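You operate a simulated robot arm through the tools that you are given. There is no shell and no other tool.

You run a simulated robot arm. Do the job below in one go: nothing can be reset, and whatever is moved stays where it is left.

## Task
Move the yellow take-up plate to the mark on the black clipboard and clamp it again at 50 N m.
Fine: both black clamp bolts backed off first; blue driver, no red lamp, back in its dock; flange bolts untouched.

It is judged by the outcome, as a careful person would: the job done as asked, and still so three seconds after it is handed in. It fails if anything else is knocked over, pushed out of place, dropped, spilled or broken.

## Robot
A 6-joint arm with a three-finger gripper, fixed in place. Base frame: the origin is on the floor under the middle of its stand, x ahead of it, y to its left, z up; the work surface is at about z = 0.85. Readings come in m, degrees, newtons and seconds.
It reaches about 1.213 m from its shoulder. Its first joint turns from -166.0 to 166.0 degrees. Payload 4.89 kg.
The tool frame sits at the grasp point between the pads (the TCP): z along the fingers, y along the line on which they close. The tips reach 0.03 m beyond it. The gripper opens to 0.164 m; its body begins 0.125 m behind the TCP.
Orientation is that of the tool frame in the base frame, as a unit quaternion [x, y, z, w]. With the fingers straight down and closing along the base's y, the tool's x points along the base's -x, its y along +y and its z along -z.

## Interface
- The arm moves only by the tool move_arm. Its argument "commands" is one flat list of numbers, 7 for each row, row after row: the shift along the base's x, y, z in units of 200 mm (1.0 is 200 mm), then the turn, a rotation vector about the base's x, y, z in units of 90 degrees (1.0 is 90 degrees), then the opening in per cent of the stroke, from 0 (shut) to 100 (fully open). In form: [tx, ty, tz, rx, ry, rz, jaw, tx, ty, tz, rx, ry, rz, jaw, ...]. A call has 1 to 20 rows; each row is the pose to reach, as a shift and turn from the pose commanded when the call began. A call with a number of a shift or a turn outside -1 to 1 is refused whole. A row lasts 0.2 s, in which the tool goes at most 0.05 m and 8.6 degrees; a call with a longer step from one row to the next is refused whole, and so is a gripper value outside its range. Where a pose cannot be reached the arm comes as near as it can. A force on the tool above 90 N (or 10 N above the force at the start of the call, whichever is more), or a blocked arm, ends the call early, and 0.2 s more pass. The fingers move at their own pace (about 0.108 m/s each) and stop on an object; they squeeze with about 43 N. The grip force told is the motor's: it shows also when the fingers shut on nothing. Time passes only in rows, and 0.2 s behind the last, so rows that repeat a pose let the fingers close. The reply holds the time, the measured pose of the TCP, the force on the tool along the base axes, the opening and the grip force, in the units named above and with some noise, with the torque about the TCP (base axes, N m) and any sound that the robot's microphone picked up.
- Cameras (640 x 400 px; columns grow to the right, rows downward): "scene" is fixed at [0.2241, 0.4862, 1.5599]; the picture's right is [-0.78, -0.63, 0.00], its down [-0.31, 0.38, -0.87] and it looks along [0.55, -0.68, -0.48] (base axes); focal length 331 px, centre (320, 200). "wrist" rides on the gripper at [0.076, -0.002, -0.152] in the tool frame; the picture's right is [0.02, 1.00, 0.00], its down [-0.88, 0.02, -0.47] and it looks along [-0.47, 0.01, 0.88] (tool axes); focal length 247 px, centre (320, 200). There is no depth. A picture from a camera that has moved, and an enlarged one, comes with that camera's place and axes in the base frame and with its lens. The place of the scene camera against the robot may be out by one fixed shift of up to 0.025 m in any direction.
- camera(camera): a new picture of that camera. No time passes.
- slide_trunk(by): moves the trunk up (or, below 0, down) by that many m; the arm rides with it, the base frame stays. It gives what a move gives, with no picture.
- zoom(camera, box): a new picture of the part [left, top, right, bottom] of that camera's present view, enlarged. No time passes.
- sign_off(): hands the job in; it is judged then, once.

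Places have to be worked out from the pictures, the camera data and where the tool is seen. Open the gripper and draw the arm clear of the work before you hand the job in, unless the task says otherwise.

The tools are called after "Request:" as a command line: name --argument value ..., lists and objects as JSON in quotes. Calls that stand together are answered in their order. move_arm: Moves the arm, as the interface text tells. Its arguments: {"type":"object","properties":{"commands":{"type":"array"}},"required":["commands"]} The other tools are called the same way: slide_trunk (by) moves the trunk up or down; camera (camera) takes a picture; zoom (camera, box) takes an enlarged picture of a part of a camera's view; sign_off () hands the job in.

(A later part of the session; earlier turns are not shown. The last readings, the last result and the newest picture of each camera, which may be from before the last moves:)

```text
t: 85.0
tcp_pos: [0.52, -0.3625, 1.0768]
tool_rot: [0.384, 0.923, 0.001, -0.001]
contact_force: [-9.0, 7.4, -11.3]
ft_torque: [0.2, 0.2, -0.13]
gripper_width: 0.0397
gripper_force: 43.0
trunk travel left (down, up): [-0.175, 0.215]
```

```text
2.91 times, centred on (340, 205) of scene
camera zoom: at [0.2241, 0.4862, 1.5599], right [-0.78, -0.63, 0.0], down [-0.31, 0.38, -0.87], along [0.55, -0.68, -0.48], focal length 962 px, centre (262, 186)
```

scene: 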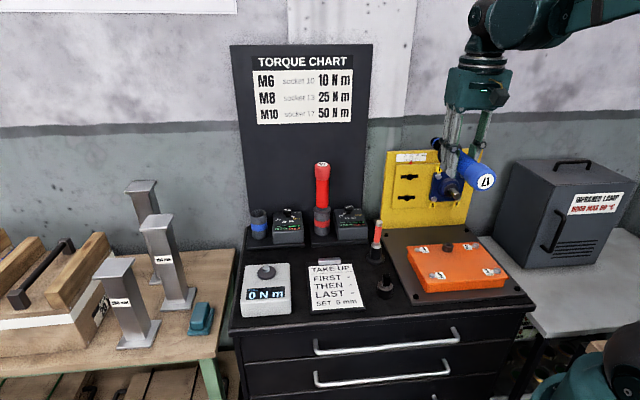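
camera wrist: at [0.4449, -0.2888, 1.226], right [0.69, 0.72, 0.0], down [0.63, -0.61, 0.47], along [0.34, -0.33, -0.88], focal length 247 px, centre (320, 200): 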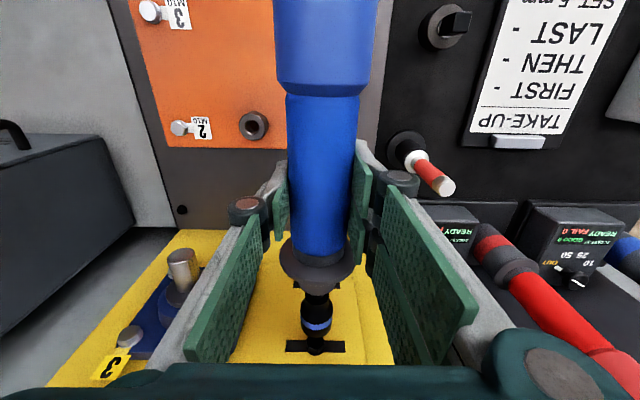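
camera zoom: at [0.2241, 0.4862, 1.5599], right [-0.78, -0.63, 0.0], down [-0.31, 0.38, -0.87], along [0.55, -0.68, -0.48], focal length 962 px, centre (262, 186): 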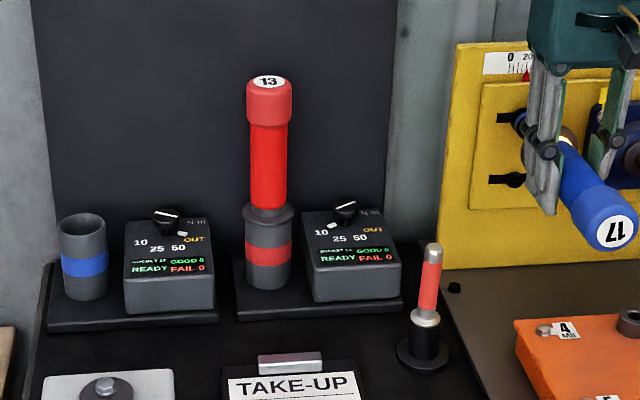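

Contact: ~12 N back along the driver axis, and there seems to be a light on the driver's neck. Zooming in on it and the dock display.

Request:
zoom --camera "scene" --box '[400, 165, 464, 205]'

Request:
zoom --camera "scene" --box '[260, 215, 310, 250]'

Request:
zoom --camera "wrist" --box '[240, 200, 400, 340]'

```text
10.00 times, centred on (432, 185) of scene
camera zoom: at [0.2241, 0.4862, 1.5599], right [-0.78, -0.63, 0.0], down [-0.31, 0.38, -0.87], along [0.55, -0.68, -0.48], focal length 3307 px, centre (-800, 350)
```

zoom: 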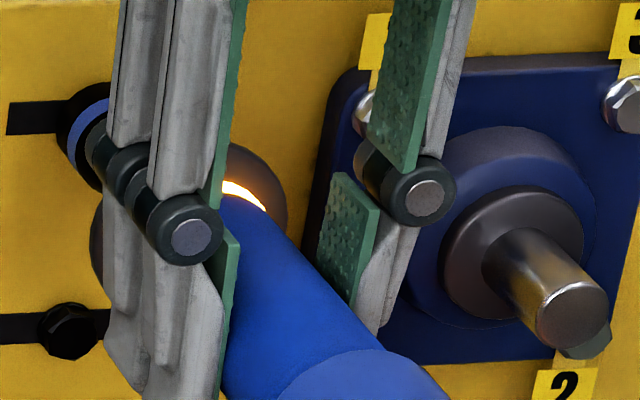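

```text
11.43 times, centred on (285, 232) of scene
camera zoom: at [0.2241, 0.4862, 1.5599], right [-0.78, -0.63, 0.0], down [-0.31, 0.38, -0.87], along [0.55, -0.68, -0.48], focal length 3780 px, centre (720, -171)
```

zoom: 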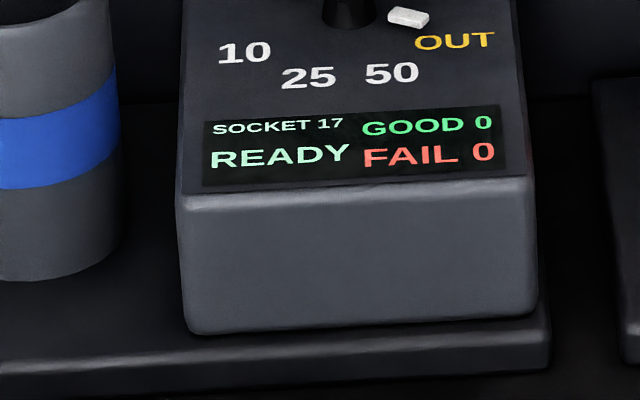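

```text
2.86 times, centred on (320, 270) of wrist
camera zoom: at [0.4651, -0.3097, 1.2307], right [0.69, 0.72, 0.0], down [0.63, -0.61, 0.47], along [0.34, -0.33, -0.88], focal length 706 px, centre (320, 0)
```

zoom: 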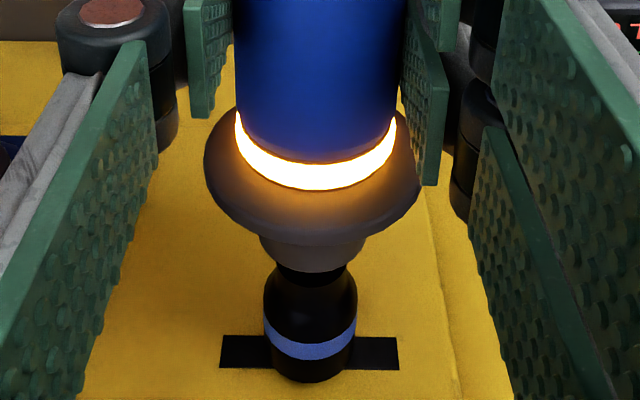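

The driver's ring lamp glows amber: it is engaged and running in OUT. I'll hold this gentle pressure and watch the lamp.

Request:
move_arm --commands '[0, 0, 0, 0, 0, 0, 0, 0, 0, 0, 0, 0, 0, 0, 0, 0, 0, 0, 0, 0, 0, 0, 0, 0, 0, 0, 0, 0, 0, 0, 0, 0, 0, 0, 0]'

Request:
zoom --camera "wrist" --box '[240, 200, 400, 340]'

Request:
zoom --camera "scene" --box '[260, 215, 310, 250]'

```text
t: 86.2
tcp_pos: [0.5204, -0.3627, 1.0774]
tool_rot: [0.384, 0.923, -0.001, 0.0]
contact_force: [-12.8, 11.2, -13.7]
ft_torque: [0.42, 0.4, -0.06]
gripper_width: 0.0397
gripper_force: 43.2
trunk travel left (down, up): [-0.175, 0.215]
```

```text
2.86 times, centred on (320, 270) of wrist
camera zoom: at [0.4652, -0.3097, 1.2308], right [0.69, 0.72, 0.0], down [0.63, -0.61, 0.47], along [0.34, -0.33, -0.88], focal length 706 px, centre (320, 0)
```

zoom: 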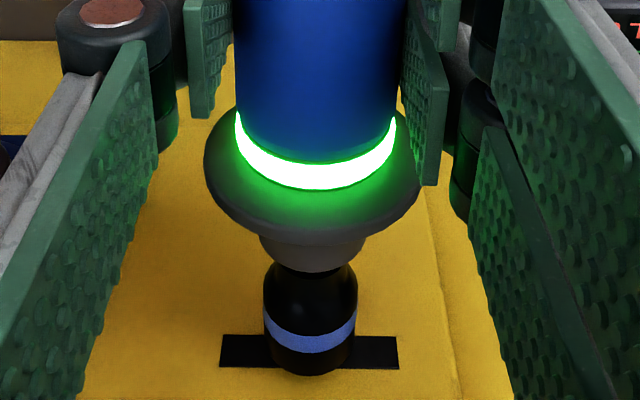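

```text
11.43 times, centred on (285, 232) of scene
camera zoom: at [0.2241, 0.4862, 1.5599], right [-0.78, -0.63, 0.0], down [-0.31, 0.38, -0.87], along [0.55, -0.68, -0.48], focal length 3780 px, centre (720, -171)
```

zoom: 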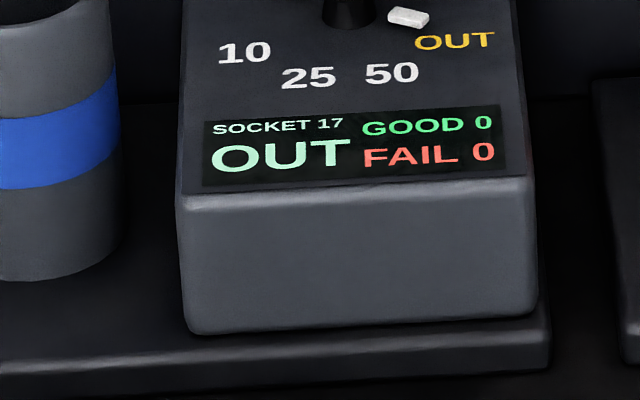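

Green lamp and the display reads OUT with FAIL 0: the upper bolt is backed off. I'll withdraw 3.5 cm, drop to the lower bolt's height, and come back to 1.5 cm short of it.

Request:
move_arm --commands '[-0.06, 0.06, 0, 0, 0, 0, 0, -0.1237, 0.1237, 0, 0, 0, 0, 0, -0.1237, 0.1237, -0.14, 0, 0, 0, 0, -0.1237, 0.1237, -0.28, 0, 0, 0, 0, -0.1237, 0.1237, -0.3925, 0, 0, 0, 0, -0.1237, 0.1237, -0.3925, 0, 0, 0, 0]'

Request:
camera --camera "wrist"

Request:
zoom --camera "wrist" --box '[280, 280, 360, 340]'

Request:
zoom --camera "scene" --box '[396, 160, 460, 220]'

```text
t: 87.6
tcp_pos: [0.4969, -0.3378, 0.9988]
tool_rot: [0.384, 0.923, -0.001, -0.001]
contact_force: [0.3, 0.6, -8.7]
ft_torque: [0.05, 0.08, 0.0]
gripper_width: 0.0398
gripper_force: 43.4
trunk travel left (down, up): [-0.175, 0.215]
```

```text
taken
camera wrist: at [0.4412, -0.2855, 1.1523], right [0.69, 0.72, 0.0], down [0.63, -0.61, 0.47], along [0.34, -0.33, -0.88], focal length 247 px, centre (320, 200)
```

wrist: 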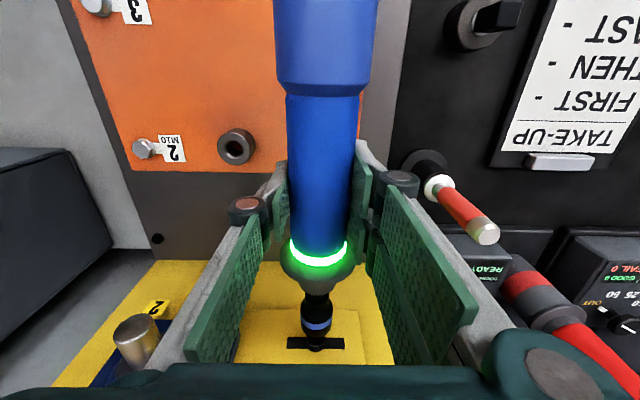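

```text
6.67 times, centred on (320, 310) of wrist
camera zoom: at [0.4412, -0.2855, 1.1523], right [0.69, 0.72, 0.0], down [0.63, -0.61, 0.47], along [0.34, -0.33, -0.88], focal length 1646 px, centre (320, -533)
```

zoom: 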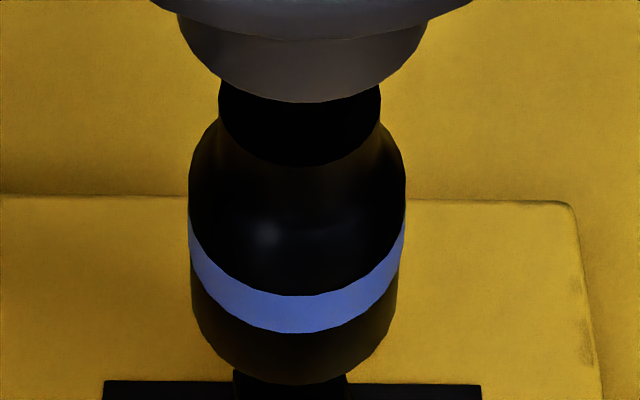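

```text
6.67 times, centred on (428, 190) of scene
camera zoom: at [0.2241, 0.4862, 1.5599], right [-0.78, -0.63, 0.0], down [-0.31, 0.38, -0.87], along [0.55, -0.68, -0.48], focal length 2205 px, centre (-400, 267)
```

zoom: 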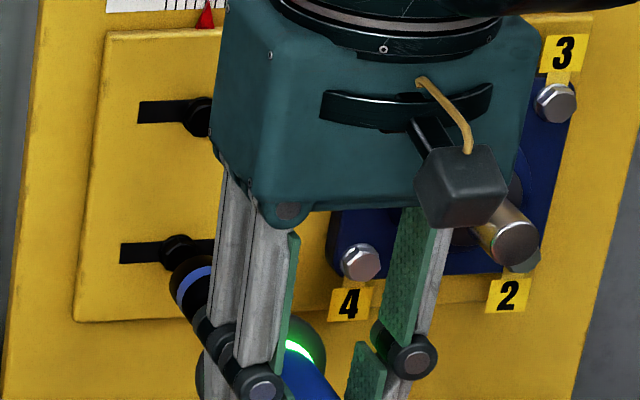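

The lower bolt and slot are just ahead. Checking the alignment closer before pushing on.

Request:
zoom --camera "wrist" --box '[280, 305, 360, 365]'

Request:
zoom --camera "scene" --box '[400, 180, 448, 220]'

```text
6.67 times, centred on (320, 335) of wrist
camera zoom: at [0.4412, -0.2855, 1.1523], right [0.69, 0.72, 0.0], down [0.63, -0.61, 0.47], along [0.34, -0.33, -0.88], focal length 1646 px, centre (320, -700)
```

zoom: 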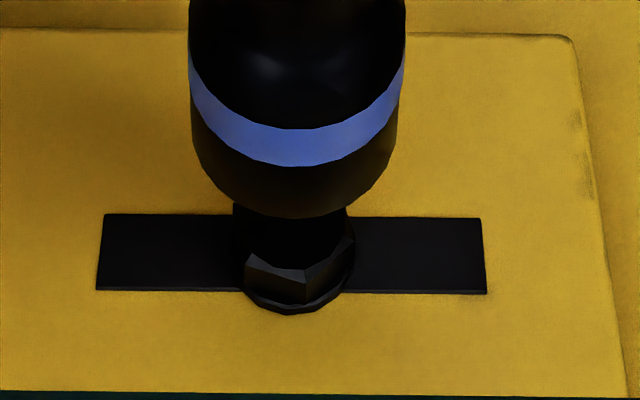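

```text
10.00 times, centred on (424, 200) of scene
camera zoom: at [0.2241, 0.4862, 1.5599], right [-0.78, -0.63, 0.0], down [-0.31, 0.38, -0.87], along [0.55, -0.68, -0.48], focal length 3307 px, centre (-720, 200)
```

zoom: 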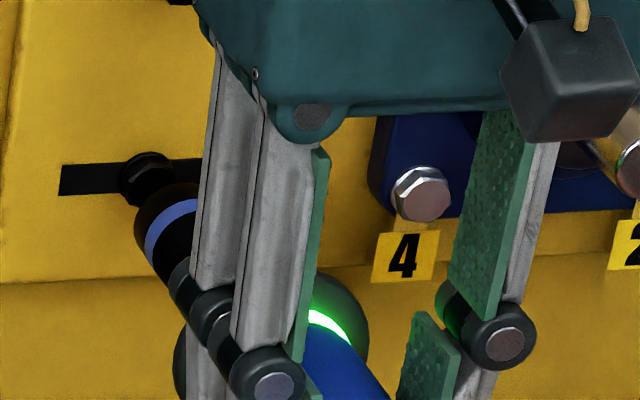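

Aligned within 1 mm in both directions for the lower bolt. Advancing to the same depth that engaged the upper one, then holding.

Request:
move_arm --commands '[0.0354, -0.0354, 0, 0, 0, 0, 0, 0.0707, -0.0707, 0, 0, 0, 0, 0, 0.0919, -0.0919, 0, 0, 0, 0, 0, 0.1061, -0.1061, 0, 0, 0, 0, 0, 0.1167, -0.1167, 0, 0, 0, 0, 0, 0.1237, -0.1237, 0, 0, 0, 0, 0, 0.1237, -0.1237, 0, 0, 0, 0, 0]'

Request:
zoom --camera "wrist" --box '[240, 200, 400, 340]'

Request:
zoom --camera "scene" --box '[260, 215, 310, 250]'

```text
t: 89.2
tcp_pos: [0.5192, -0.3637, 0.9987]
tool_rot: [0.384, 0.923, 0.0, -0.001]
contact_force: [-8.7, 8.7, -13.6]
ft_torque: [0.48, 0.5, 0.08]
gripper_width: 0.0397
gripper_force: 43.2
trunk travel left (down, up): [-0.175, 0.215]
```

```text
2.86 times, centred on (320, 270) of wrist
camera zoom: at [0.4655, -0.3098, 1.1522], right [0.69, 0.72, 0.0], down [0.63, -0.61, 0.47], along [0.34, -0.33, -0.88], focal length 706 px, centre (320, 0)
```

zoom: 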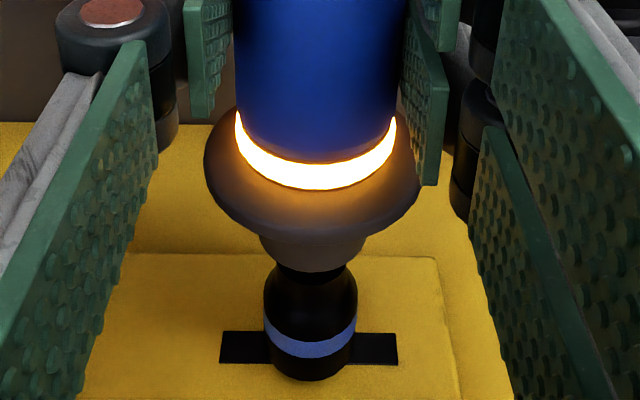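

```text
11.43 times, centred on (285, 232) of scene
camera zoom: at [0.2241, 0.4862, 1.5599], right [-0.78, -0.63, 0.0], down [-0.31, 0.38, -0.87], along [0.55, -0.68, -0.48], focal length 3780 px, centre (720, -171)
```

zoom: 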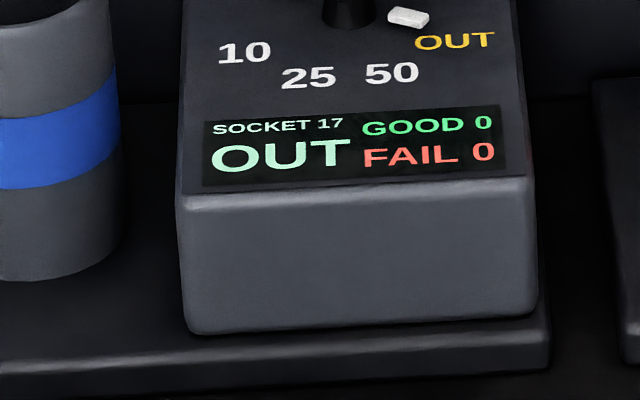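

Amber: the lower bolt is being driven out. Holding until it turns green.

Request:
move_arm --commands '[0, 0, 0, 0, 0, 0, 0, 0, 0, 0, 0, 0, 0, 0, 0, 0, 0, 0, 0, 0, 0, 0, 0, 0, 0, 0, 0, 0, 0, 0, 0, 0, 0, 0, 0]'

Request:
zoom --camera "wrist" --box '[240, 200, 400, 340]'

Request:
zoom --camera "scene" --box '[260, 215, 310, 250]'

```text
t: 90.4
tcp_pos: [0.5209, -0.3629, 0.999]
tool_rot: [0.384, 0.923, 0.0, -0.001]
contact_force: [-12.1, 11.4, -13.0]
ft_torque: [0.36, 0.4, 0.07]
gripper_width: 0.04
gripper_force: 43.3
trunk travel left (down, up): [-0.175, 0.215]
```

```text
2.86 times, centred on (320, 270) of wrist
camera zoom: at [0.4655, -0.3098, 1.1524], right [0.69, 0.72, 0.0], down [0.63, -0.61, 0.47], along [0.34, -0.33, -0.88], focal length 706 px, centre (320, 0)
```

zoom: 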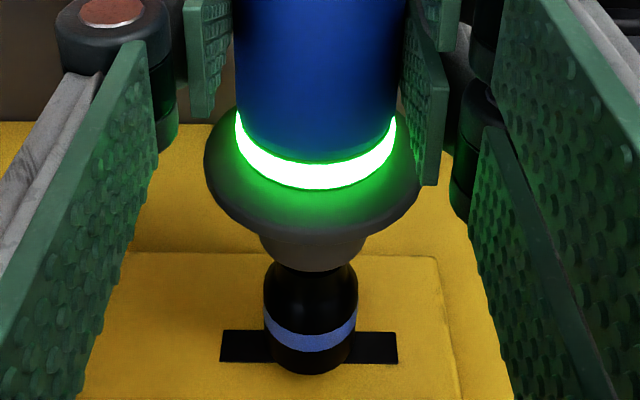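

```text
11.43 times, centred on (285, 232) of scene
camera zoom: at [0.2241, 0.4862, 1.5599], right [-0.78, -0.63, 0.0], down [-0.31, 0.38, -0.87], along [0.55, -0.68, -0.48], focal length 3780 px, centre (720, -171)
```

zoom: 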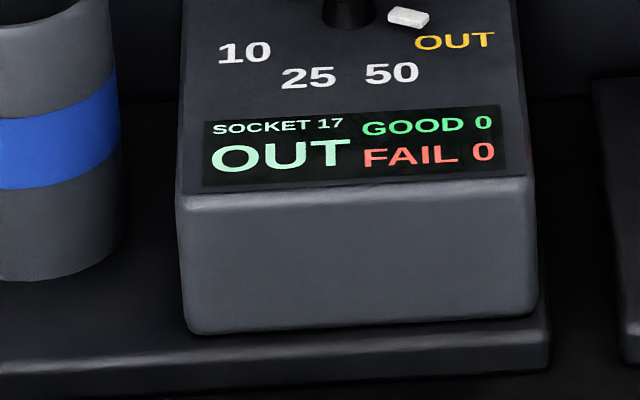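

Both black bolts are now backed off (green lamp, FAIL 0). I'll withdraw the driver and take it back along the same path so I can free the hand for moving the plate and resetting the dial.

Request:
move_arm --commands '[-0.106, 0.106, 0, 0, 0, 0, 0, -0.212, 0.212, 0, 0, 0, 0, 0, -0.3, 0.29, 0.2, 0, 0, 0, 0, -0.38, 0.37, 0.4, 0, 0, 0, 0, -0.44, 0.42, 0.62, 0, 0, 0, 0, -0.4985, 0.4725, 0.84, 0, 0, 0, 0, -0.4985, 0.4725, 0.97, 0, 0, 0, 0]'

Request:
zoom --camera "scene" --box '[360, 130, 520, 230]'

Request:
camera --camera "wrist"

```text
t: 92.0
tcp_pos: [0.4191, -0.2683, 1.1928]
tool_rot: [0.384, 0.923, 0.0, -0.001]
contact_force: [-1.3, 1.2, -8.1]
ft_torque: [-0.01, -0.02, 0.01]
gripper_width: 0.0396
gripper_force: 42.6
trunk travel left (down, up): [-0.175, 0.215]
```

```text
4.00 times, centred on (440, 180) of scene
camera zoom: at [0.2241, 0.4862, 1.5599], right [-0.78, -0.63, 0.0], down [-0.31, 0.38, -0.87], along [0.55, -0.68, -0.48], focal length 1323 px, centre (-160, 280)
```

zoom: 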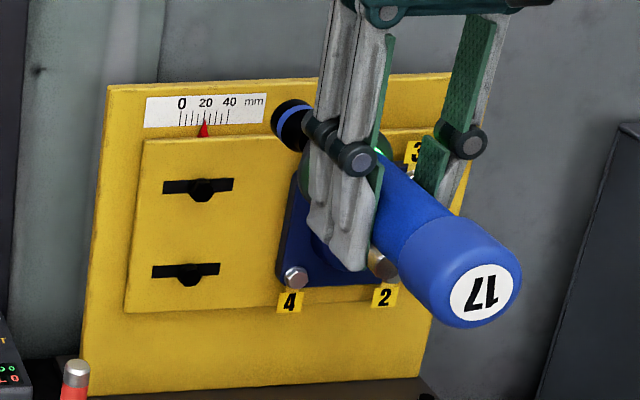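

```text
taken
camera wrist: at [0.365, -0.2156, 1.3462], right [0.69, 0.72, 0.0], down [0.63, -0.61, 0.47], along [0.34, -0.33, -0.88], focal length 247 px, centre (320, 200)
```

wrist: 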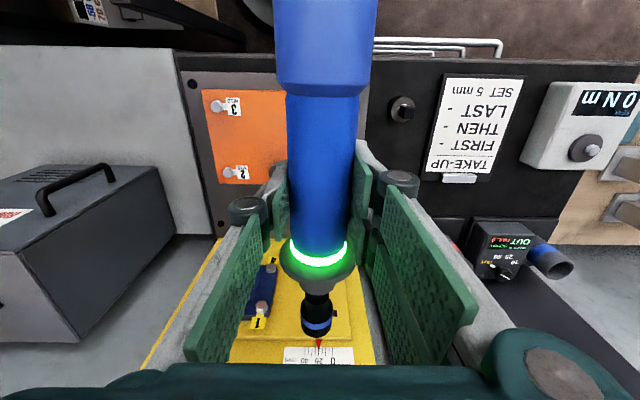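

Bolts stand slightly proud now and the plate is still at 20 mm. I'll yaw the driver back 90° while moving away.

Request:
move_arm --commands '[0.037, 0.037, 0.04, 0, 0, 0.0714, 0, 0.0739, 0.0739, 0.08, 0, 0, 0.1429, 0, 0.1109, 0.1109, 0.12, 0, 0, 0.2143, 0, 0.1479, 0.1479, 0.16, 0, 0, 0.2857, 0, 0.1848, 0.1848, 0.2, 0, 0, 0.3571, 0, 0.2218, 0.2218, 0.24, 0, 0, 0.4286, 0, 0.2588, 0.2588, 0.25, 0, 0, 0.5, 0, 0.2957, 0.2957, 0.25, 0, 0, 0.5714, 0, 0.3327, 0.3327, 0.25, 0, 0, 0.6429, 0, 0.3696, 0.3696, 0.25, 0, 0, 0.7143, 0, 0.4066, 0.4066, 0.25, 0, 0, 0.7857, 0, 0.4436, 0.4436, 0.25, 0, 0, 0.8571, 0, 0.4805, 0.4805, 0.25, 0, 0, 0.9286, 0, 0.5175, 0.5175, 0.25, 0, 0, 1.0, 0]'

Request:
move_arm --commands '[0.037, 0.037, 0, 0, 0, 0.0714, 0, 0.0739, 0.0739, 0, 0, 0, 0.1429, 0, 0.1109, 0.1109, 0, 0, 0, 0.2143, 0, 0.1479, 0.1479, 0, 0, 0, 0.2857, 0, 0.1848, 0.1848, 0, 0, 0, 0.3571, 0, 0.2218, 0.2218, 0, 0, 0, 0.4286, 0, 0.2588, 0.2588, 0, 0, 0, 0.5, 0, 0.2957, 0.2957, 0, 0, 0, 0.5714, 0, 0.3327, 0.3327, 0, 0, 0, 0.6429, 0, 0.3696, 0.3696, 0, 0, 0, 0.7143, 0, 0.4066, 0.4066, 0, 0, 0, 0.7857, 0, 0.4436, 0.4436, 0, 0, 0, 0.8571, 0, 0.4805, 0.4805, 0, 0, 0, 0.9286, 0, 0.5175, 0.5175, 0, 0, 0, 1.0, 0]'

Request:
camera --camera "wrist"

```text
t: 95.0
tcp_pos: [0.5251, -0.1663, 1.2422]
tool_rot: [-0.382, 0.924, 0.0, 0.0]
contact_force: [0.4, 0.3, -7.7]
ft_torque: [-0.01, -0.02, -0.02]
gripper_width: 0.04
gripper_force: 42.5
trunk travel left (down, up): [-0.175, 0.215]
```

```text
t: 98.0
tcp_pos: [0.6269, -0.0615, 1.2427]
tool_rot: [0.924, -0.383, 0.0, 0.0]
contact_force: [-0.3, -0.3, -7.7]
ft_torque: [0.01, -0.08, 0.01]
gripper_width: 0.0401
gripper_force: 43.1
trunk travel left (down, up): [-0.175, 0.215]
```

```text
taken
camera wrist: at [0.6827, -0.1151, 1.396], right [-0.69, -0.72, 0.0], down [-0.64, 0.61, 0.47], along [-0.34, 0.33, -0.88], focal length 247 px, centre (320, 200)
```

wrist: 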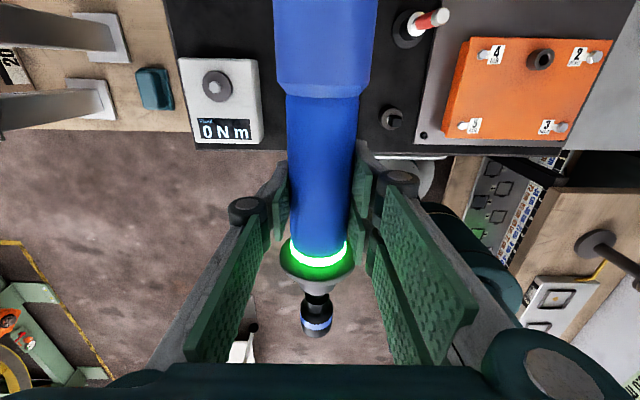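

Now tilting back so the driver hangs upright, moving toward the dock side.

Request:
move_arm --commands '[0.0606, 0.0505, -0.0143, -0.0505, -0.0505, 0, 0, 0.1212, 0.101, -0.0286, -0.101, -0.101, 0, 0, 0.1818, 0.1515, -0.0429, -0.1515, -0.1515, 0, 0, 0.2424, 0.202, -0.0571, -0.202, -0.202, 0, 0, 0.303, 0.2525, -0.0714, -0.2525, -0.2525, 0, 0, 0.3636, 0.303, -0.0857, -0.303, -0.303, 0, 0, 0.4243, 0.3535, -0.1, -0.3536, -0.3536, 0, 0, 0.4849, 0.404, -0.1143, -0.4041, -0.4041, 0, 0, 0.5455, 0.4545, -0.1286, -0.4546, -0.4546, 0, 0, 0.6061, 0.505, -0.1429, -0.5051, -0.5051, 0, 0, 0.6667, 0.5555, -0.1571, -0.5556, -0.5556, 0, 0, 0.7273, 0.606, -0.1714, -0.6061, -0.6061, 0, 0, 0.7879, 0.6565, -0.1857, -0.6566, -0.6566, 0, 0, 0.8485, 0.707, -0.2, -0.7071, -0.7071, 0, 0]'

Request:
camera --camera "wrist"

```text
t: 101.0
tcp_pos: [0.7959, 0.0786, 1.2041]
tool_rot: [0.652, -0.271, 0.655, 0.269]
contact_force: [-1.0, -1.2, -5.7]
ft_torque: [0.12, 0.07, 0.26]
gripper_width: 0.0397
gripper_force: 43.4
trunk travel left (down, up): [-0.175, 0.215]
```

```text
taken
camera wrist: at [0.6891, 0.188, 1.2805], right [-0.71, -0.71, 0.02], down [-0.34, 0.32, -0.88], along [0.62, -0.63, -0.47], focal length 247 px, centre (320, 200)
```

wrist: 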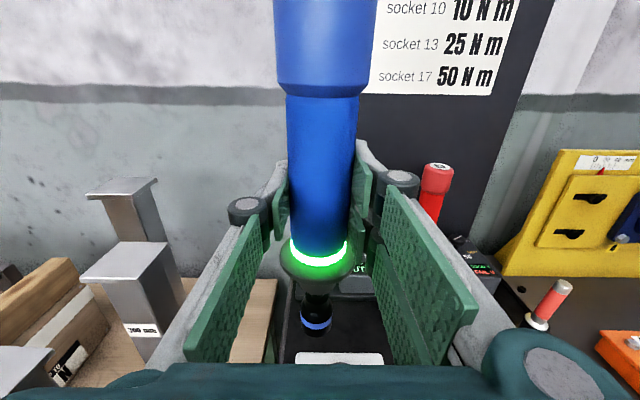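

Driver upright and steady. Moving back above the cup along the same line.

Request:
move_arm --commands '[0.15, -0.15, -0.03, 0, 0, 0, 0, 0.31, -0.31, -0.06, 0, 0, 0, 0, 0.47, -0.47, -0.09, 0, 0, 0, 0, 0.62, -0.62, -0.12, 0, 0, 0, 0, 0.76, -0.76, -0.15, 0, 0, 0, 0, 0.88, -0.88, -0.18, 0, 0, 0, 0, 0.97, -0.97, -0.2, 0, 0, 0, 0, 0.97, -0.97, -0.2, 0, 0, 0, 0]'

Request:
zoom --camera "wrist" --box '[256, 250, 384, 350]'

```text
t: 102.8
tcp_pos: [0.9916, -0.116, 1.1625]
tool_rot: [0.653, -0.27, 0.654, 0.269]
contact_force: [-0.2, -0.8, -9.1]
ft_torque: [-0.03, 0.0, -0.03]
gripper_width: 0.0402
gripper_force: 43.3
trunk travel left (down, up): [-0.175, 0.215]
```

```text
4.00 times, centred on (320, 300) of wrist
camera zoom: at [0.8853, -0.0073, 1.2397], right [-0.71, -0.71, 0.02], down [-0.35, 0.32, -0.88], along [0.62, -0.63, -0.47], focal length 988 px, centre (320, -200)
```

zoom: 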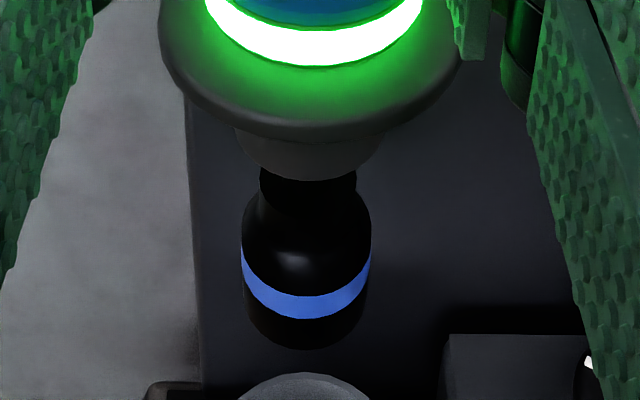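

Same alignment as when it came out. Lowering into the cup.

Request:
move_arm --commands '[0, 0, -0.15, 0, 0, 0, 0, 0, 0, -0.28, 0, 0, 0, 0, 0, 0, -0.38, 0, 0, 0, 0, 0, 0, -0.48, 0, 0, 0, 0, 0, 0, -0.58, 0, 0, 0, 0, 0, 0, -0.66, 0, 0, 0, 0]'

Request:
move_arm --commands '[0, 0, -0.02, 0, 0, 0, 0, 0, 0, -0.04, 0, 0, 0, 0, 0, 0, -0.06, 0, 0, 0, 0, 0, 0, -0.075, 0, 0, 0, 0]'

Request:
zoom --camera "scene" --box '[230, 150, 390, 250]'

Request:
camera --camera "wrist"

```text
t: 104.2
tcp_pos: [0.9897, -0.1148, 1.0295]
tool_rot: [0.653, -0.27, 0.654, 0.269]
contact_force: [-1.0, -0.4, -8.3]
ft_torque: [0.08, 0.09, 0.08]
gripper_width: 0.0399
gripper_force: 43.2
trunk travel left (down, up): [-0.175, 0.215]
```

```text
t: 105.2
tcp_pos: [0.9927, -0.1136, 1.0152]
tool_rot: [0.653, -0.272, 0.654, 0.269]
contact_force: [0.3, -0.1, -7.1]
ft_torque: [0.02, 0.05, 0.03]
gripper_width: 0.0395
gripper_force: 43.1
trunk travel left (down, up): [-0.175, 0.215]
```

```text
4.00 times, centred on (310, 200) of scene
camera zoom: at [0.2241, 0.4862, 1.5599], right [-0.78, -0.63, 0.0], down [-0.31, 0.38, -0.87], along [0.55, -0.68, -0.48], focal length 1323 px, centre (360, 200)
```

zoom: 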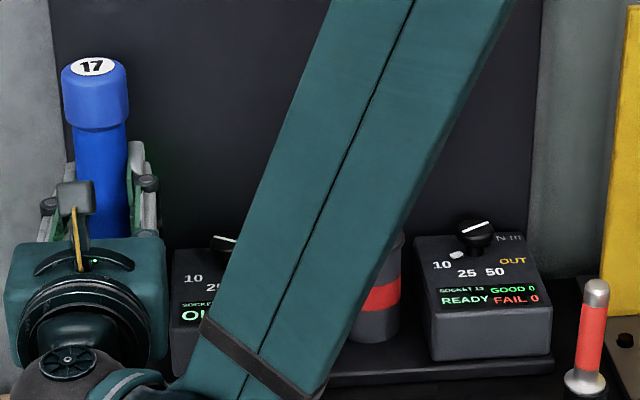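

```text
taken
camera wrist: at [0.8849, -0.0055, 1.0926], right [-0.71, -0.71, 0.02], down [-0.35, 0.32, -0.88], along [0.62, -0.63, -0.47], focal length 247 px, centre (320, 200)
```

wrist: 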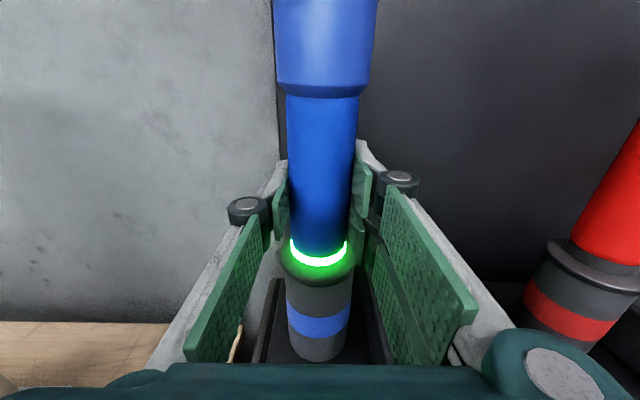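

Nearly seated, still hanging freely. Lowering the last few mm until the collar takes weight.

Request:
move_arm --commands '[0, 0, -0.007, 0, 0, 0, 0, 0, 0, -0.014, 0, 0, 0, 0, 0, 0, -0.02, 0, 0, 0, 0]'

```text
t: 106.0
tcp_pos: [0.9894, -0.1128, 1.0139]
tool_rot: [0.652, -0.271, 0.654, 0.27]
contact_force: [3.4, 4.8, 31.2]
ft_torque: [-0.55, -0.58, 0.03]
gripper_width: 0.04
gripper_force: 42.7
trunk travel left (down, up): [-0.175, 0.215]
```

The collar is seated (31 N up). Easing 1 mm and opening the fingers.

Request:
move_arm --commands '[0, 0, 0.008, 0, 0, 0, 0, 0, 0, 0.008, 0, 0, 0, 25, 0, 0, 0.008, 0, 0, 0, 40, 0, 0, 0.008, 0, 0, 0, 60, 0, 0, 0.008, 0, 0, 0, 60]'

Request:
camera --camera "wrist"

Request:
zoom --camera "scene" --box '[230, 150, 390, 250]'

```text
t: 107.2
tcp_pos: [0.992, -0.1146, 1.0131]
tool_rot: [0.652, -0.272, 0.655, 0.268]
contact_force: [0.5, -0.1, 1.1]
ft_torque: [-0.03, 0.04, 0.01]
gripper_width: 0.0984
gripper_force: 0.0
trunk travel left (down, up): [-0.175, 0.215]
```

```text
taken
camera wrist: at [0.8848, -0.0057, 1.0906], right [-0.71, -0.71, 0.02], down [-0.35, 0.32, -0.88], along [0.62, -0.63, -0.47], focal length 247 px, centre (320, 200)
```

wrist: 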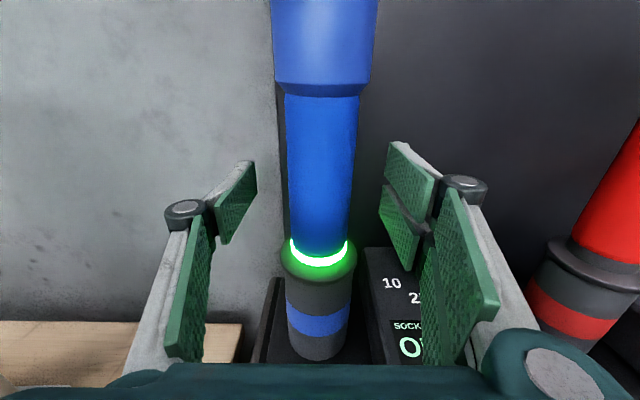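

```text
4.00 times, centred on (310, 200) of scene
camera zoom: at [0.2241, 0.4862, 1.5599], right [-0.78, -0.63, 0.0], down [-0.31, 0.38, -0.87], along [0.55, -0.68, -0.48], focal length 1323 px, centre (360, 200)
```

zoom: 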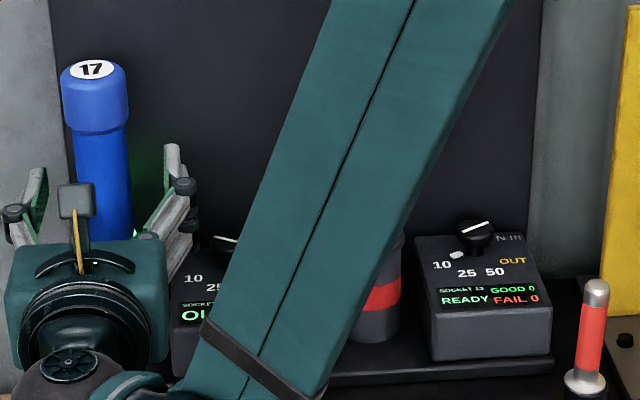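

The driver is docked again with a green lamp. I'll back the hand out, lift, and then unwind the wrist twist in free space.

Request:
move_arm --commands '[-0.16, 0.16, 0, 0, 0, 0, 60, -0.32, 0.32, 0.02, 0, 0, 0, 60, -0.4, 0.4, 0.2, 0, 0, 0, 60, -0.45, 0.45, 0.4, 0, 0, 0, 60, -0.5, 0.5, 0.6, 0, 0, 0, 60, -0.62, 0.62, 0.7, 0, 0, 0, 60, -0.76, 0.76, 0.8, 0, 0, 0, 60, -0.9, 0.9, 0.9, 0, 0, 0, 60]'

Request:
move_arm --commands '[0, 0, 0, 0.0643, -0.0643, 0, 60, 0, 0, 0, 0.1286, -0.1286, 0, 60, 0, 0, 0, 0.1928, -0.1928, 0, 60, 0, 0, 0, 0.2571, -0.2571, 0, 60, 0, 0, 0, 0.3214, -0.3214, 0, 60, 0, 0, 0, 0.3857, -0.3857, 0, 60, 0, 0, 0, 0.45, -0.45, 0, 60, 0, 0, 0, 0.5143, -0.5143, 0, 60, 0, 0, 0, 0.5785, -0.5785, 0, 50, 0, 0, 0, 0.6428, -0.6428, 0, 40, 0, 0, 0, 0.7071, -0.7071, 0, 33]'

Request:
move_arm --commands '[0, 0, 0, 0.0643, -0.0643, 0, 33, 0, 0, 0, 0.1286, -0.1286, 0, 33, 0, 0, 0, 0.1928, -0.1928, 0, 33, 0, 0, 0, 0.2571, -0.2571, 0, 33, 0, 0, 0, 0.3214, -0.3214, 0, 33, 0, 0, 0, 0.3857, -0.3857, 0, 33, 0, 0, 0, 0.45, -0.45, 0, 33, 0, 0, 0, 0.5143, -0.5143, 0, 33, 0, 0, 0, 0.5785, -0.5785, 0, 33, 0, 0, 0, 0.6428, -0.6428, 0, 33, 0, 0, 0, 0.7071, -0.7071, 0, 33]'

Request:
zoom --camera "scene" --box '[230, 150, 390, 250]'

```text
t: 109.0
tcp_pos: [0.8124, 0.0662, 1.1931]
tool_rot: [0.653, -0.273, 0.653, 0.27]
contact_force: [1.7, -0.8, -0.6]
ft_torque: [-0.07, -0.06, -0.13]
gripper_width: 0.0982
gripper_force: 0.1
trunk travel left (down, up): [-0.175, 0.215]
```

```text
t: 111.4
tcp_pos: [0.812, 0.0652, 1.192]
tool_rot: [-0.269, 0.654, -0.653, 0.273]
contact_force: [-0.6, 0.6, -0.3]
ft_torque: [-0.01, 0.0, -0.01]
gripper_width: 0.0542
gripper_force: 0.1
trunk travel left (down, up): [-0.175, 0.215]
```

```text
t: 113.8
tcp_pos: [0.8102, 0.0651, 1.1925]
tool_rot: [0.273, 0.653, -0.268, 0.654]
contact_force: [-0.7, 0.4, -0.2]
ft_torque: [-0.02, 0.0, 0.0]
gripper_width: 0.0543
gripper_force: 0.0
trunk travel left (down, up): [-0.175, 0.215]
```

```text
4.00 times, centred on (310, 200) of scene
camera zoom: at [0.2241, 0.4862, 1.5599], right [-0.78, -0.63, 0.0], down [-0.31, 0.38, -0.87], along [0.55, -0.68, -0.48], focal length 1323 px, centre (360, 200)
```

zoom: 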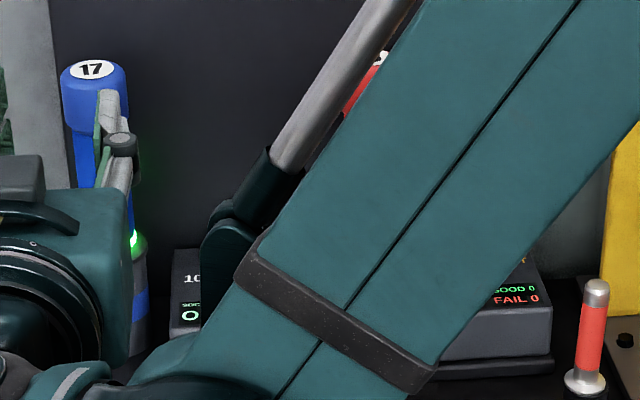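

Hand is free. Next I'll set the blue dial from OUT to 50: go back to the dial approach pose that worked before (25° lean), with the fingers open ~54 mm.

Request:
move_arm --commands '[0.0229, -0.0866, -0.0194, 0.0615, 0.0516, -0.011, 33, 0.0458, -0.1732, -0.0389, 0.123, 0.1032, -0.022, 33, 0.0687, -0.2598, -0.0583, 0.1846, 0.1549, -0.033, 33, 0.0916, -0.3464, -0.0778, 0.2461, 0.2065, -0.044, 33, 0.1144, -0.4331, -0.0972, 0.3076, 0.2581, -0.0549, 33, 0.1373, -0.5197, -0.1167, 0.3691, 0.3097, -0.0659, 33, 0.1602, -0.6063, -0.1361, 0.4307, 0.3614, -0.0769, 33, 0.1831, -0.6929, -0.1556, 0.4922, 0.413, -0.0879, 33, 0.206, -0.7795, -0.175, 0.5537, 0.4646, -0.0989, 33, 0.206, -0.7795, -0.175, 0.5537, 0.4646, -0.0989, 33]'

Request:
camera --camera "wrist"

```text
t: 116.0
tcp_pos: [0.8522, -0.0926, 1.1573]
tool_rot: [0.452, 0.866, -0.099, 0.191]
contact_force: [0.2, 0.1, 0.6]
ft_torque: [0.05, 0.03, 0.0]
gripper_width: 0.054
gripper_force: 0.1
trunk travel left (down, up): [-0.175, 0.215]
```

```text
taken
camera wrist: at [0.7751, 0.0179, 1.2655], right [0.81, 0.59, -0.01], down [0.36, -0.48, 0.8], along [0.47, -0.65, -0.6], focal length 247 px, centre (320, 200)
```

wrist: 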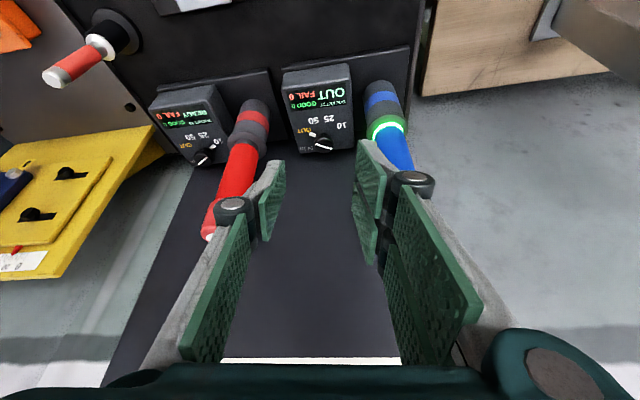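

Same view as before with the dial at OUT. Advancing along the finger axis between the drivers, pausing 5 cm short.

Request:
move_arm --commands '[0.1415, -0.1415, 0, 0, 0, 0, 33, 0.196, -0.2194, -0.2039, 0, 0, 0, 33, 0.2505, -0.2973, -0.4078, 0, 0, 0, 33, 0.305, -0.3752, -0.6118, 0, 0, 0, 33, 0.3475, -0.4358, -0.7704, 0, 0, 0, 33]'

Request:
camera --camera "wrist"

```text
t: 117.2
tcp_pos: [0.9201, -0.1771, 1.0045]
tool_rot: [0.452, 0.865, -0.1, 0.193]
contact_force: [-1.0, 0.3, 0.6]
ft_torque: [-0.05, -0.12, 0.06]
gripper_width: 0.0541
gripper_force: 0.1
trunk travel left (down, up): [-0.175, 0.215]
```

```text
taken
camera wrist: at [0.8432, -0.0683, 1.111], right [0.81, 0.59, -0.01], down [0.36, -0.48, 0.8], along [0.47, -0.65, -0.6], focal length 247 px, centre (320, 200)
```

wrist: 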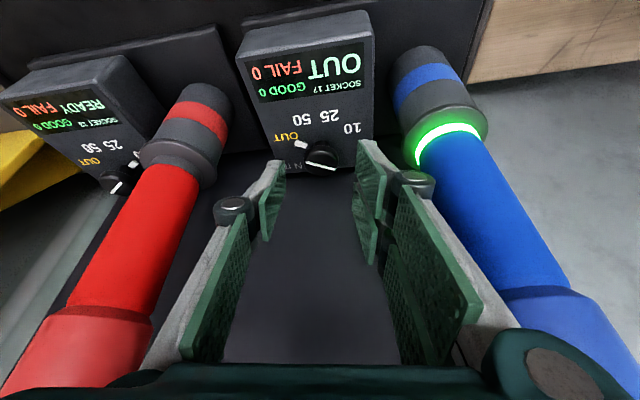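

Clear on both sides. I'll go the last 5 cm, rotate the open hand +40° around the knob, then close on it.

Request:
move_arm --commands '[0.0202, -0.0288, -0.0755, 0, 0, 0, 33, 0.0404, -0.0577, -0.151, 0, 0, 0, 33, 0.0605, -0.0865, -0.2266, 0, 0, 0, 33, 0.0543, -0.0915, -0.2266, 0, 0, 0.0889, 33, 0.0489, -0.0973, -0.2266, 0, 0, 0.1778, 33, 0.0444, -0.1037, -0.2266, 0, 0, 0.2667, 33, 0.0408, -0.1108, -0.2266, 0, 0, 0.3556, 33, 0.0382, -0.1183, -0.2266, 0, 0, 0.4444, 33, 0.0382, -0.1183, -0.2266, 0, 0, 0.4444, 20, 0.0382, -0.1183, -0.2266, 0, 0, 0.4444, 10, 0.0382, -0.1183, -0.2266, 0, 0, 0.4444, 5]'

Request:
zoom --camera "wrist" --box '[240, 120, 400, 220]'

```text
t: 119.6
tcp_pos: [0.9293, -0.2016, 0.9589]
tool_rot: [0.129, 0.968, -0.028, 0.214]
contact_force: [1.4, -0.7, 0.1]
ft_torque: [-0.11, -0.24, 0.01]
gripper_width: 0.0324
gripper_force: 43.3
trunk travel left (down, up): [-0.175, 0.215]
```

```text
4.00 times, centred on (320, 170) of wrist
camera zoom: at [0.8002, -0.1679, 1.0653], right [0.24, 0.97, -0.01], down [0.58, -0.14, 0.8], along [0.78, -0.2, -0.6], focal length 988 px, centre (320, 320)
```

zoom: 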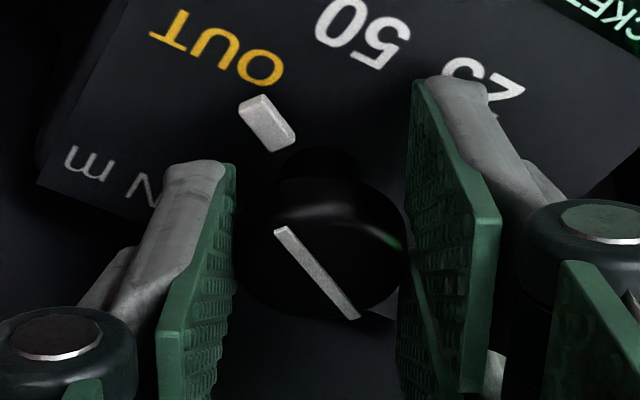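

Gripped on the knob at OUT. Turning −40° to 50, then opening.

Request:
move_arm --commands '[0.0026, 0.0075, 0, 0, 0, -0.0889, 5, 0.0062, 0.0146, 0, 0, 0, -0.1778, 5, 0.0107, 0.021, 0, 0, 0, -0.2667, 5, 0.0161, 0.0268, 0, 0, 0, -0.3556, 5, 0.0223, 0.0318, 0, 0, 0, -0.4444, 5, 0.0223, 0.0318, 0, 0, 0, -0.4444, 5, 0.0223, 0.0318, 0, 0, 0, -0.4444, 33, 0.0223, 0.0318, 0, 0, 0, -0.4444, 33]'

Request:
zoom --camera "wrist" --box '[240, 120, 400, 220]'

Request:
zoom --camera "scene" --box '[240, 170, 336, 250]'

```text
t: 121.4
tcp_pos: [0.9341, -0.1952, 0.958]
tool_rot: [0.452, 0.865, -0.1, 0.192]
contact_force: [-0.2, 0.6, -0.7]
ft_torque: [0.03, 0.0, -0.04]
gripper_width: 0.0538
gripper_force: 0.0
trunk travel left (down, up): [-0.175, 0.215]
```

```text
4.00 times, centred on (320, 170) of wrist
camera zoom: at [0.8568, -0.086, 1.0659], right [0.81, 0.59, -0.01], down [0.36, -0.48, 0.8], along [0.47, -0.65, -0.6], focal length 988 px, centre (320, 320)
```

zoom: 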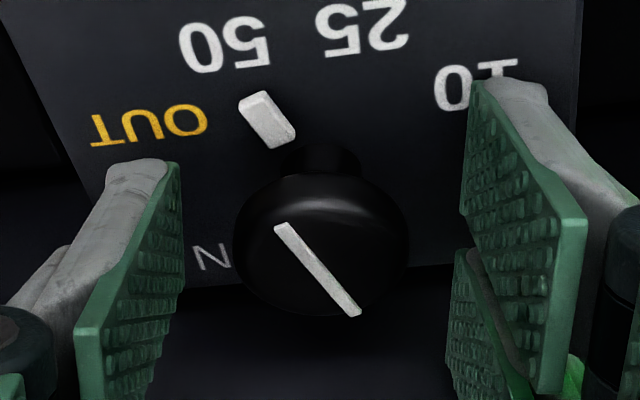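

```text
5.00 times, centred on (288, 210) of scene
camera zoom: at [0.2241, 0.4862, 1.5599], right [-0.78, -0.63, 0.0], down [-0.31, 0.38, -0.87], along [0.55, -0.68, -0.48], focal length 1654 px, centre (480, 150)
```

zoom: 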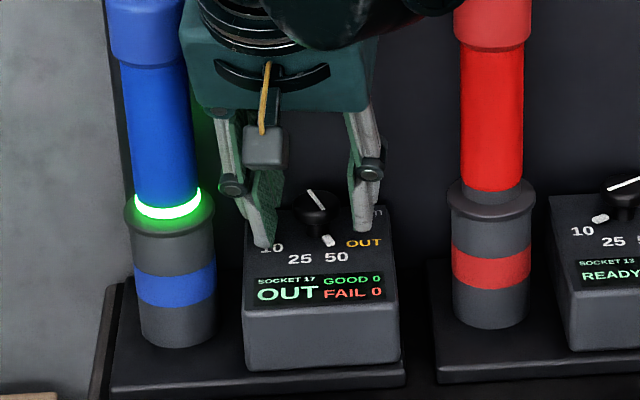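

The dial is at 50. I'll withdraw from the dial the same way, then travel high over to the plate to study the bearing and shaft before pushing the plate.

Request:
move_arm --commands '[-0.0533, 0.0762, 0.1994, 0, 0, 0, 33, -0.1067, 0.1524, 0.3988, 0, 0, 0, 33, -0.16, 0.2286, 0.5982, 0, 0, 0, 33, -0.2134, 0.3048, 0.7976, 0, 0, 0, 33, -0.2667, 0.381, 0.997, 0, 0, 0, 33, -0.4081, 0.5224, 0.997, 0, 0, 0, 33]'

Request:
move_arm --commands '[-0.19, -0.1, 0.09, 0.0426, 0.0358, 0.0219, 33, -0.38, -0.2, 0.18, 0.0852, 0.0715, 0.0438, 33, -0.57, -0.3, 0.27, 0.1279, 0.1073, 0.0656, 33, -0.76, -0.4, 0.36, 0.1705, 0.143, 0.0875, 33, -0.95, -0.5, 0.45, 0.2131, 0.1788, 0.1094, 33]'

Request:
move_arm --commands '[-0.19, -0.1, 0, 0, 0, 0, 33, -0.38, -0.2, 0, 0, 0, 0, 33, -0.57, -0.3, 0, 0, 0, 0, 33, -0.76, -0.4, 0, 0, 0, 0, 33, -0.95, -0.5, 0, 0, 0, 0, 33]'

Request:
move_arm --commands '[-0.2, -0.12, 0, 0, 0, 0, 33, -0.4, -0.24, 0, 0, 0, 0, 33, -0.6, -0.36, 0, 0, 0, 0, 33, -0.7015, -0.422, 0, 0, 0, 0, 33, -0.7015, -0.422, 0, 0, 0, 0, 33]'

Request:
camera --camera "wrist"

Request:
camera --camera "scene"

```text
t: 122.8
tcp_pos: [0.8528, -0.0909, 1.1564]
tool_rot: [0.452, 0.865, -0.1, 0.191]
contact_force: [0.7, -1.3, -1.2]
ft_torque: [0.13, 0.11, -0.02]
gripper_width: 0.0542
gripper_force: 0.1
trunk travel left (down, up): [-0.175, 0.215]
```

```text
t: 124.0
tcp_pos: [0.6638, -0.1908, 1.2488]
tool_rot: [0.384, 0.923, 0.0, -0.001]
contact_force: [-0.3, 0.6, -0.7]
ft_torque: [-0.07, 0.15, -0.03]
gripper_width: 0.0546
gripper_force: 0.1
trunk travel left (down, up): [-0.175, 0.215]
```

```text
t: 125.2
tcp_pos: [0.4731, -0.2899, 1.2479]
tool_rot: [0.384, 0.923, -0.001, -0.001]
contact_force: [0.8, 0.7, -0.2]
ft_torque: [0.01, 0.2, 0.01]
gripper_width: 0.054
gripper_force: 0.0
trunk travel left (down, up): [-0.175, 0.215]
```

```text
t: 126.6
tcp_pos: [0.3813, -0.3387, 1.2512]
tool_rot: [0.326, 0.945, -0.002, 0.0]
contact_force: [0.0, 0.3, 0.1]
ft_torque: [0.04, 0.11, 0.0]
gripper_width: 0.054
gripper_force: 0.1
trunk travel left (down, up): [-0.175, 0.215]
stopped in row 5: the arm was blocked; the commanded pose is now the measured one
```

```text
taken
camera wrist: at [0.32, -0.2937, 1.4042], right [0.6, 0.8, 0.0], down [0.71, -0.53, 0.47], along [0.38, -0.28, -0.88], focal length 247 px, centre (320, 200)
```

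wrist: 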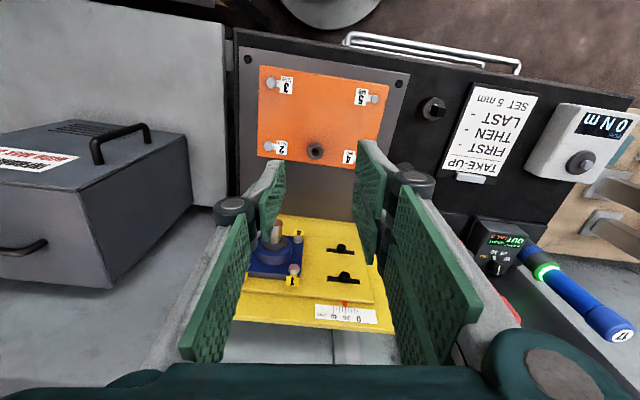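

```text
taken
```

scene: 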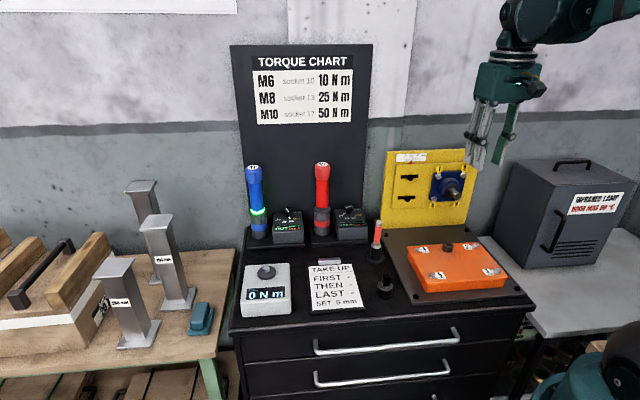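

The arm refused to go closer to its own base; the commanded pose is now the measured one. This view still shows the bearing and plate; I'll zoom in.

Request:
zoom --camera "wrist" --box '[220, 200, 400, 340]'

Request:
zoom --camera "scene" --box '[380, 140, 492, 230]'

```text
2.86 times, centred on (310, 270) of wrist
camera zoom: at [0.32, -0.2937, 1.4042], right [0.6, 0.8, 0.0], down [0.71, -0.53, 0.47], along [0.38, -0.28, -0.88], focal length 706 px, centre (349, 0)
```

zoom: 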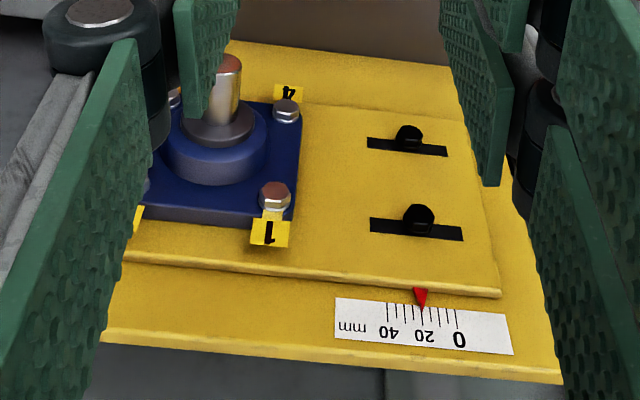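

```text
4.44 times, centred on (436, 185) of scene
camera zoom: at [0.2241, 0.4862, 1.5599], right [-0.78, -0.63, 0.0], down [-0.31, 0.38, -0.87], along [0.55, -0.68, -0.48], focal length 1470 px, centre (-196, 267)
```

zoom: 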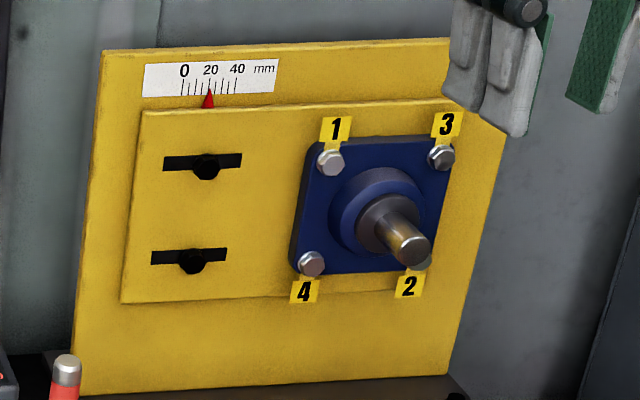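

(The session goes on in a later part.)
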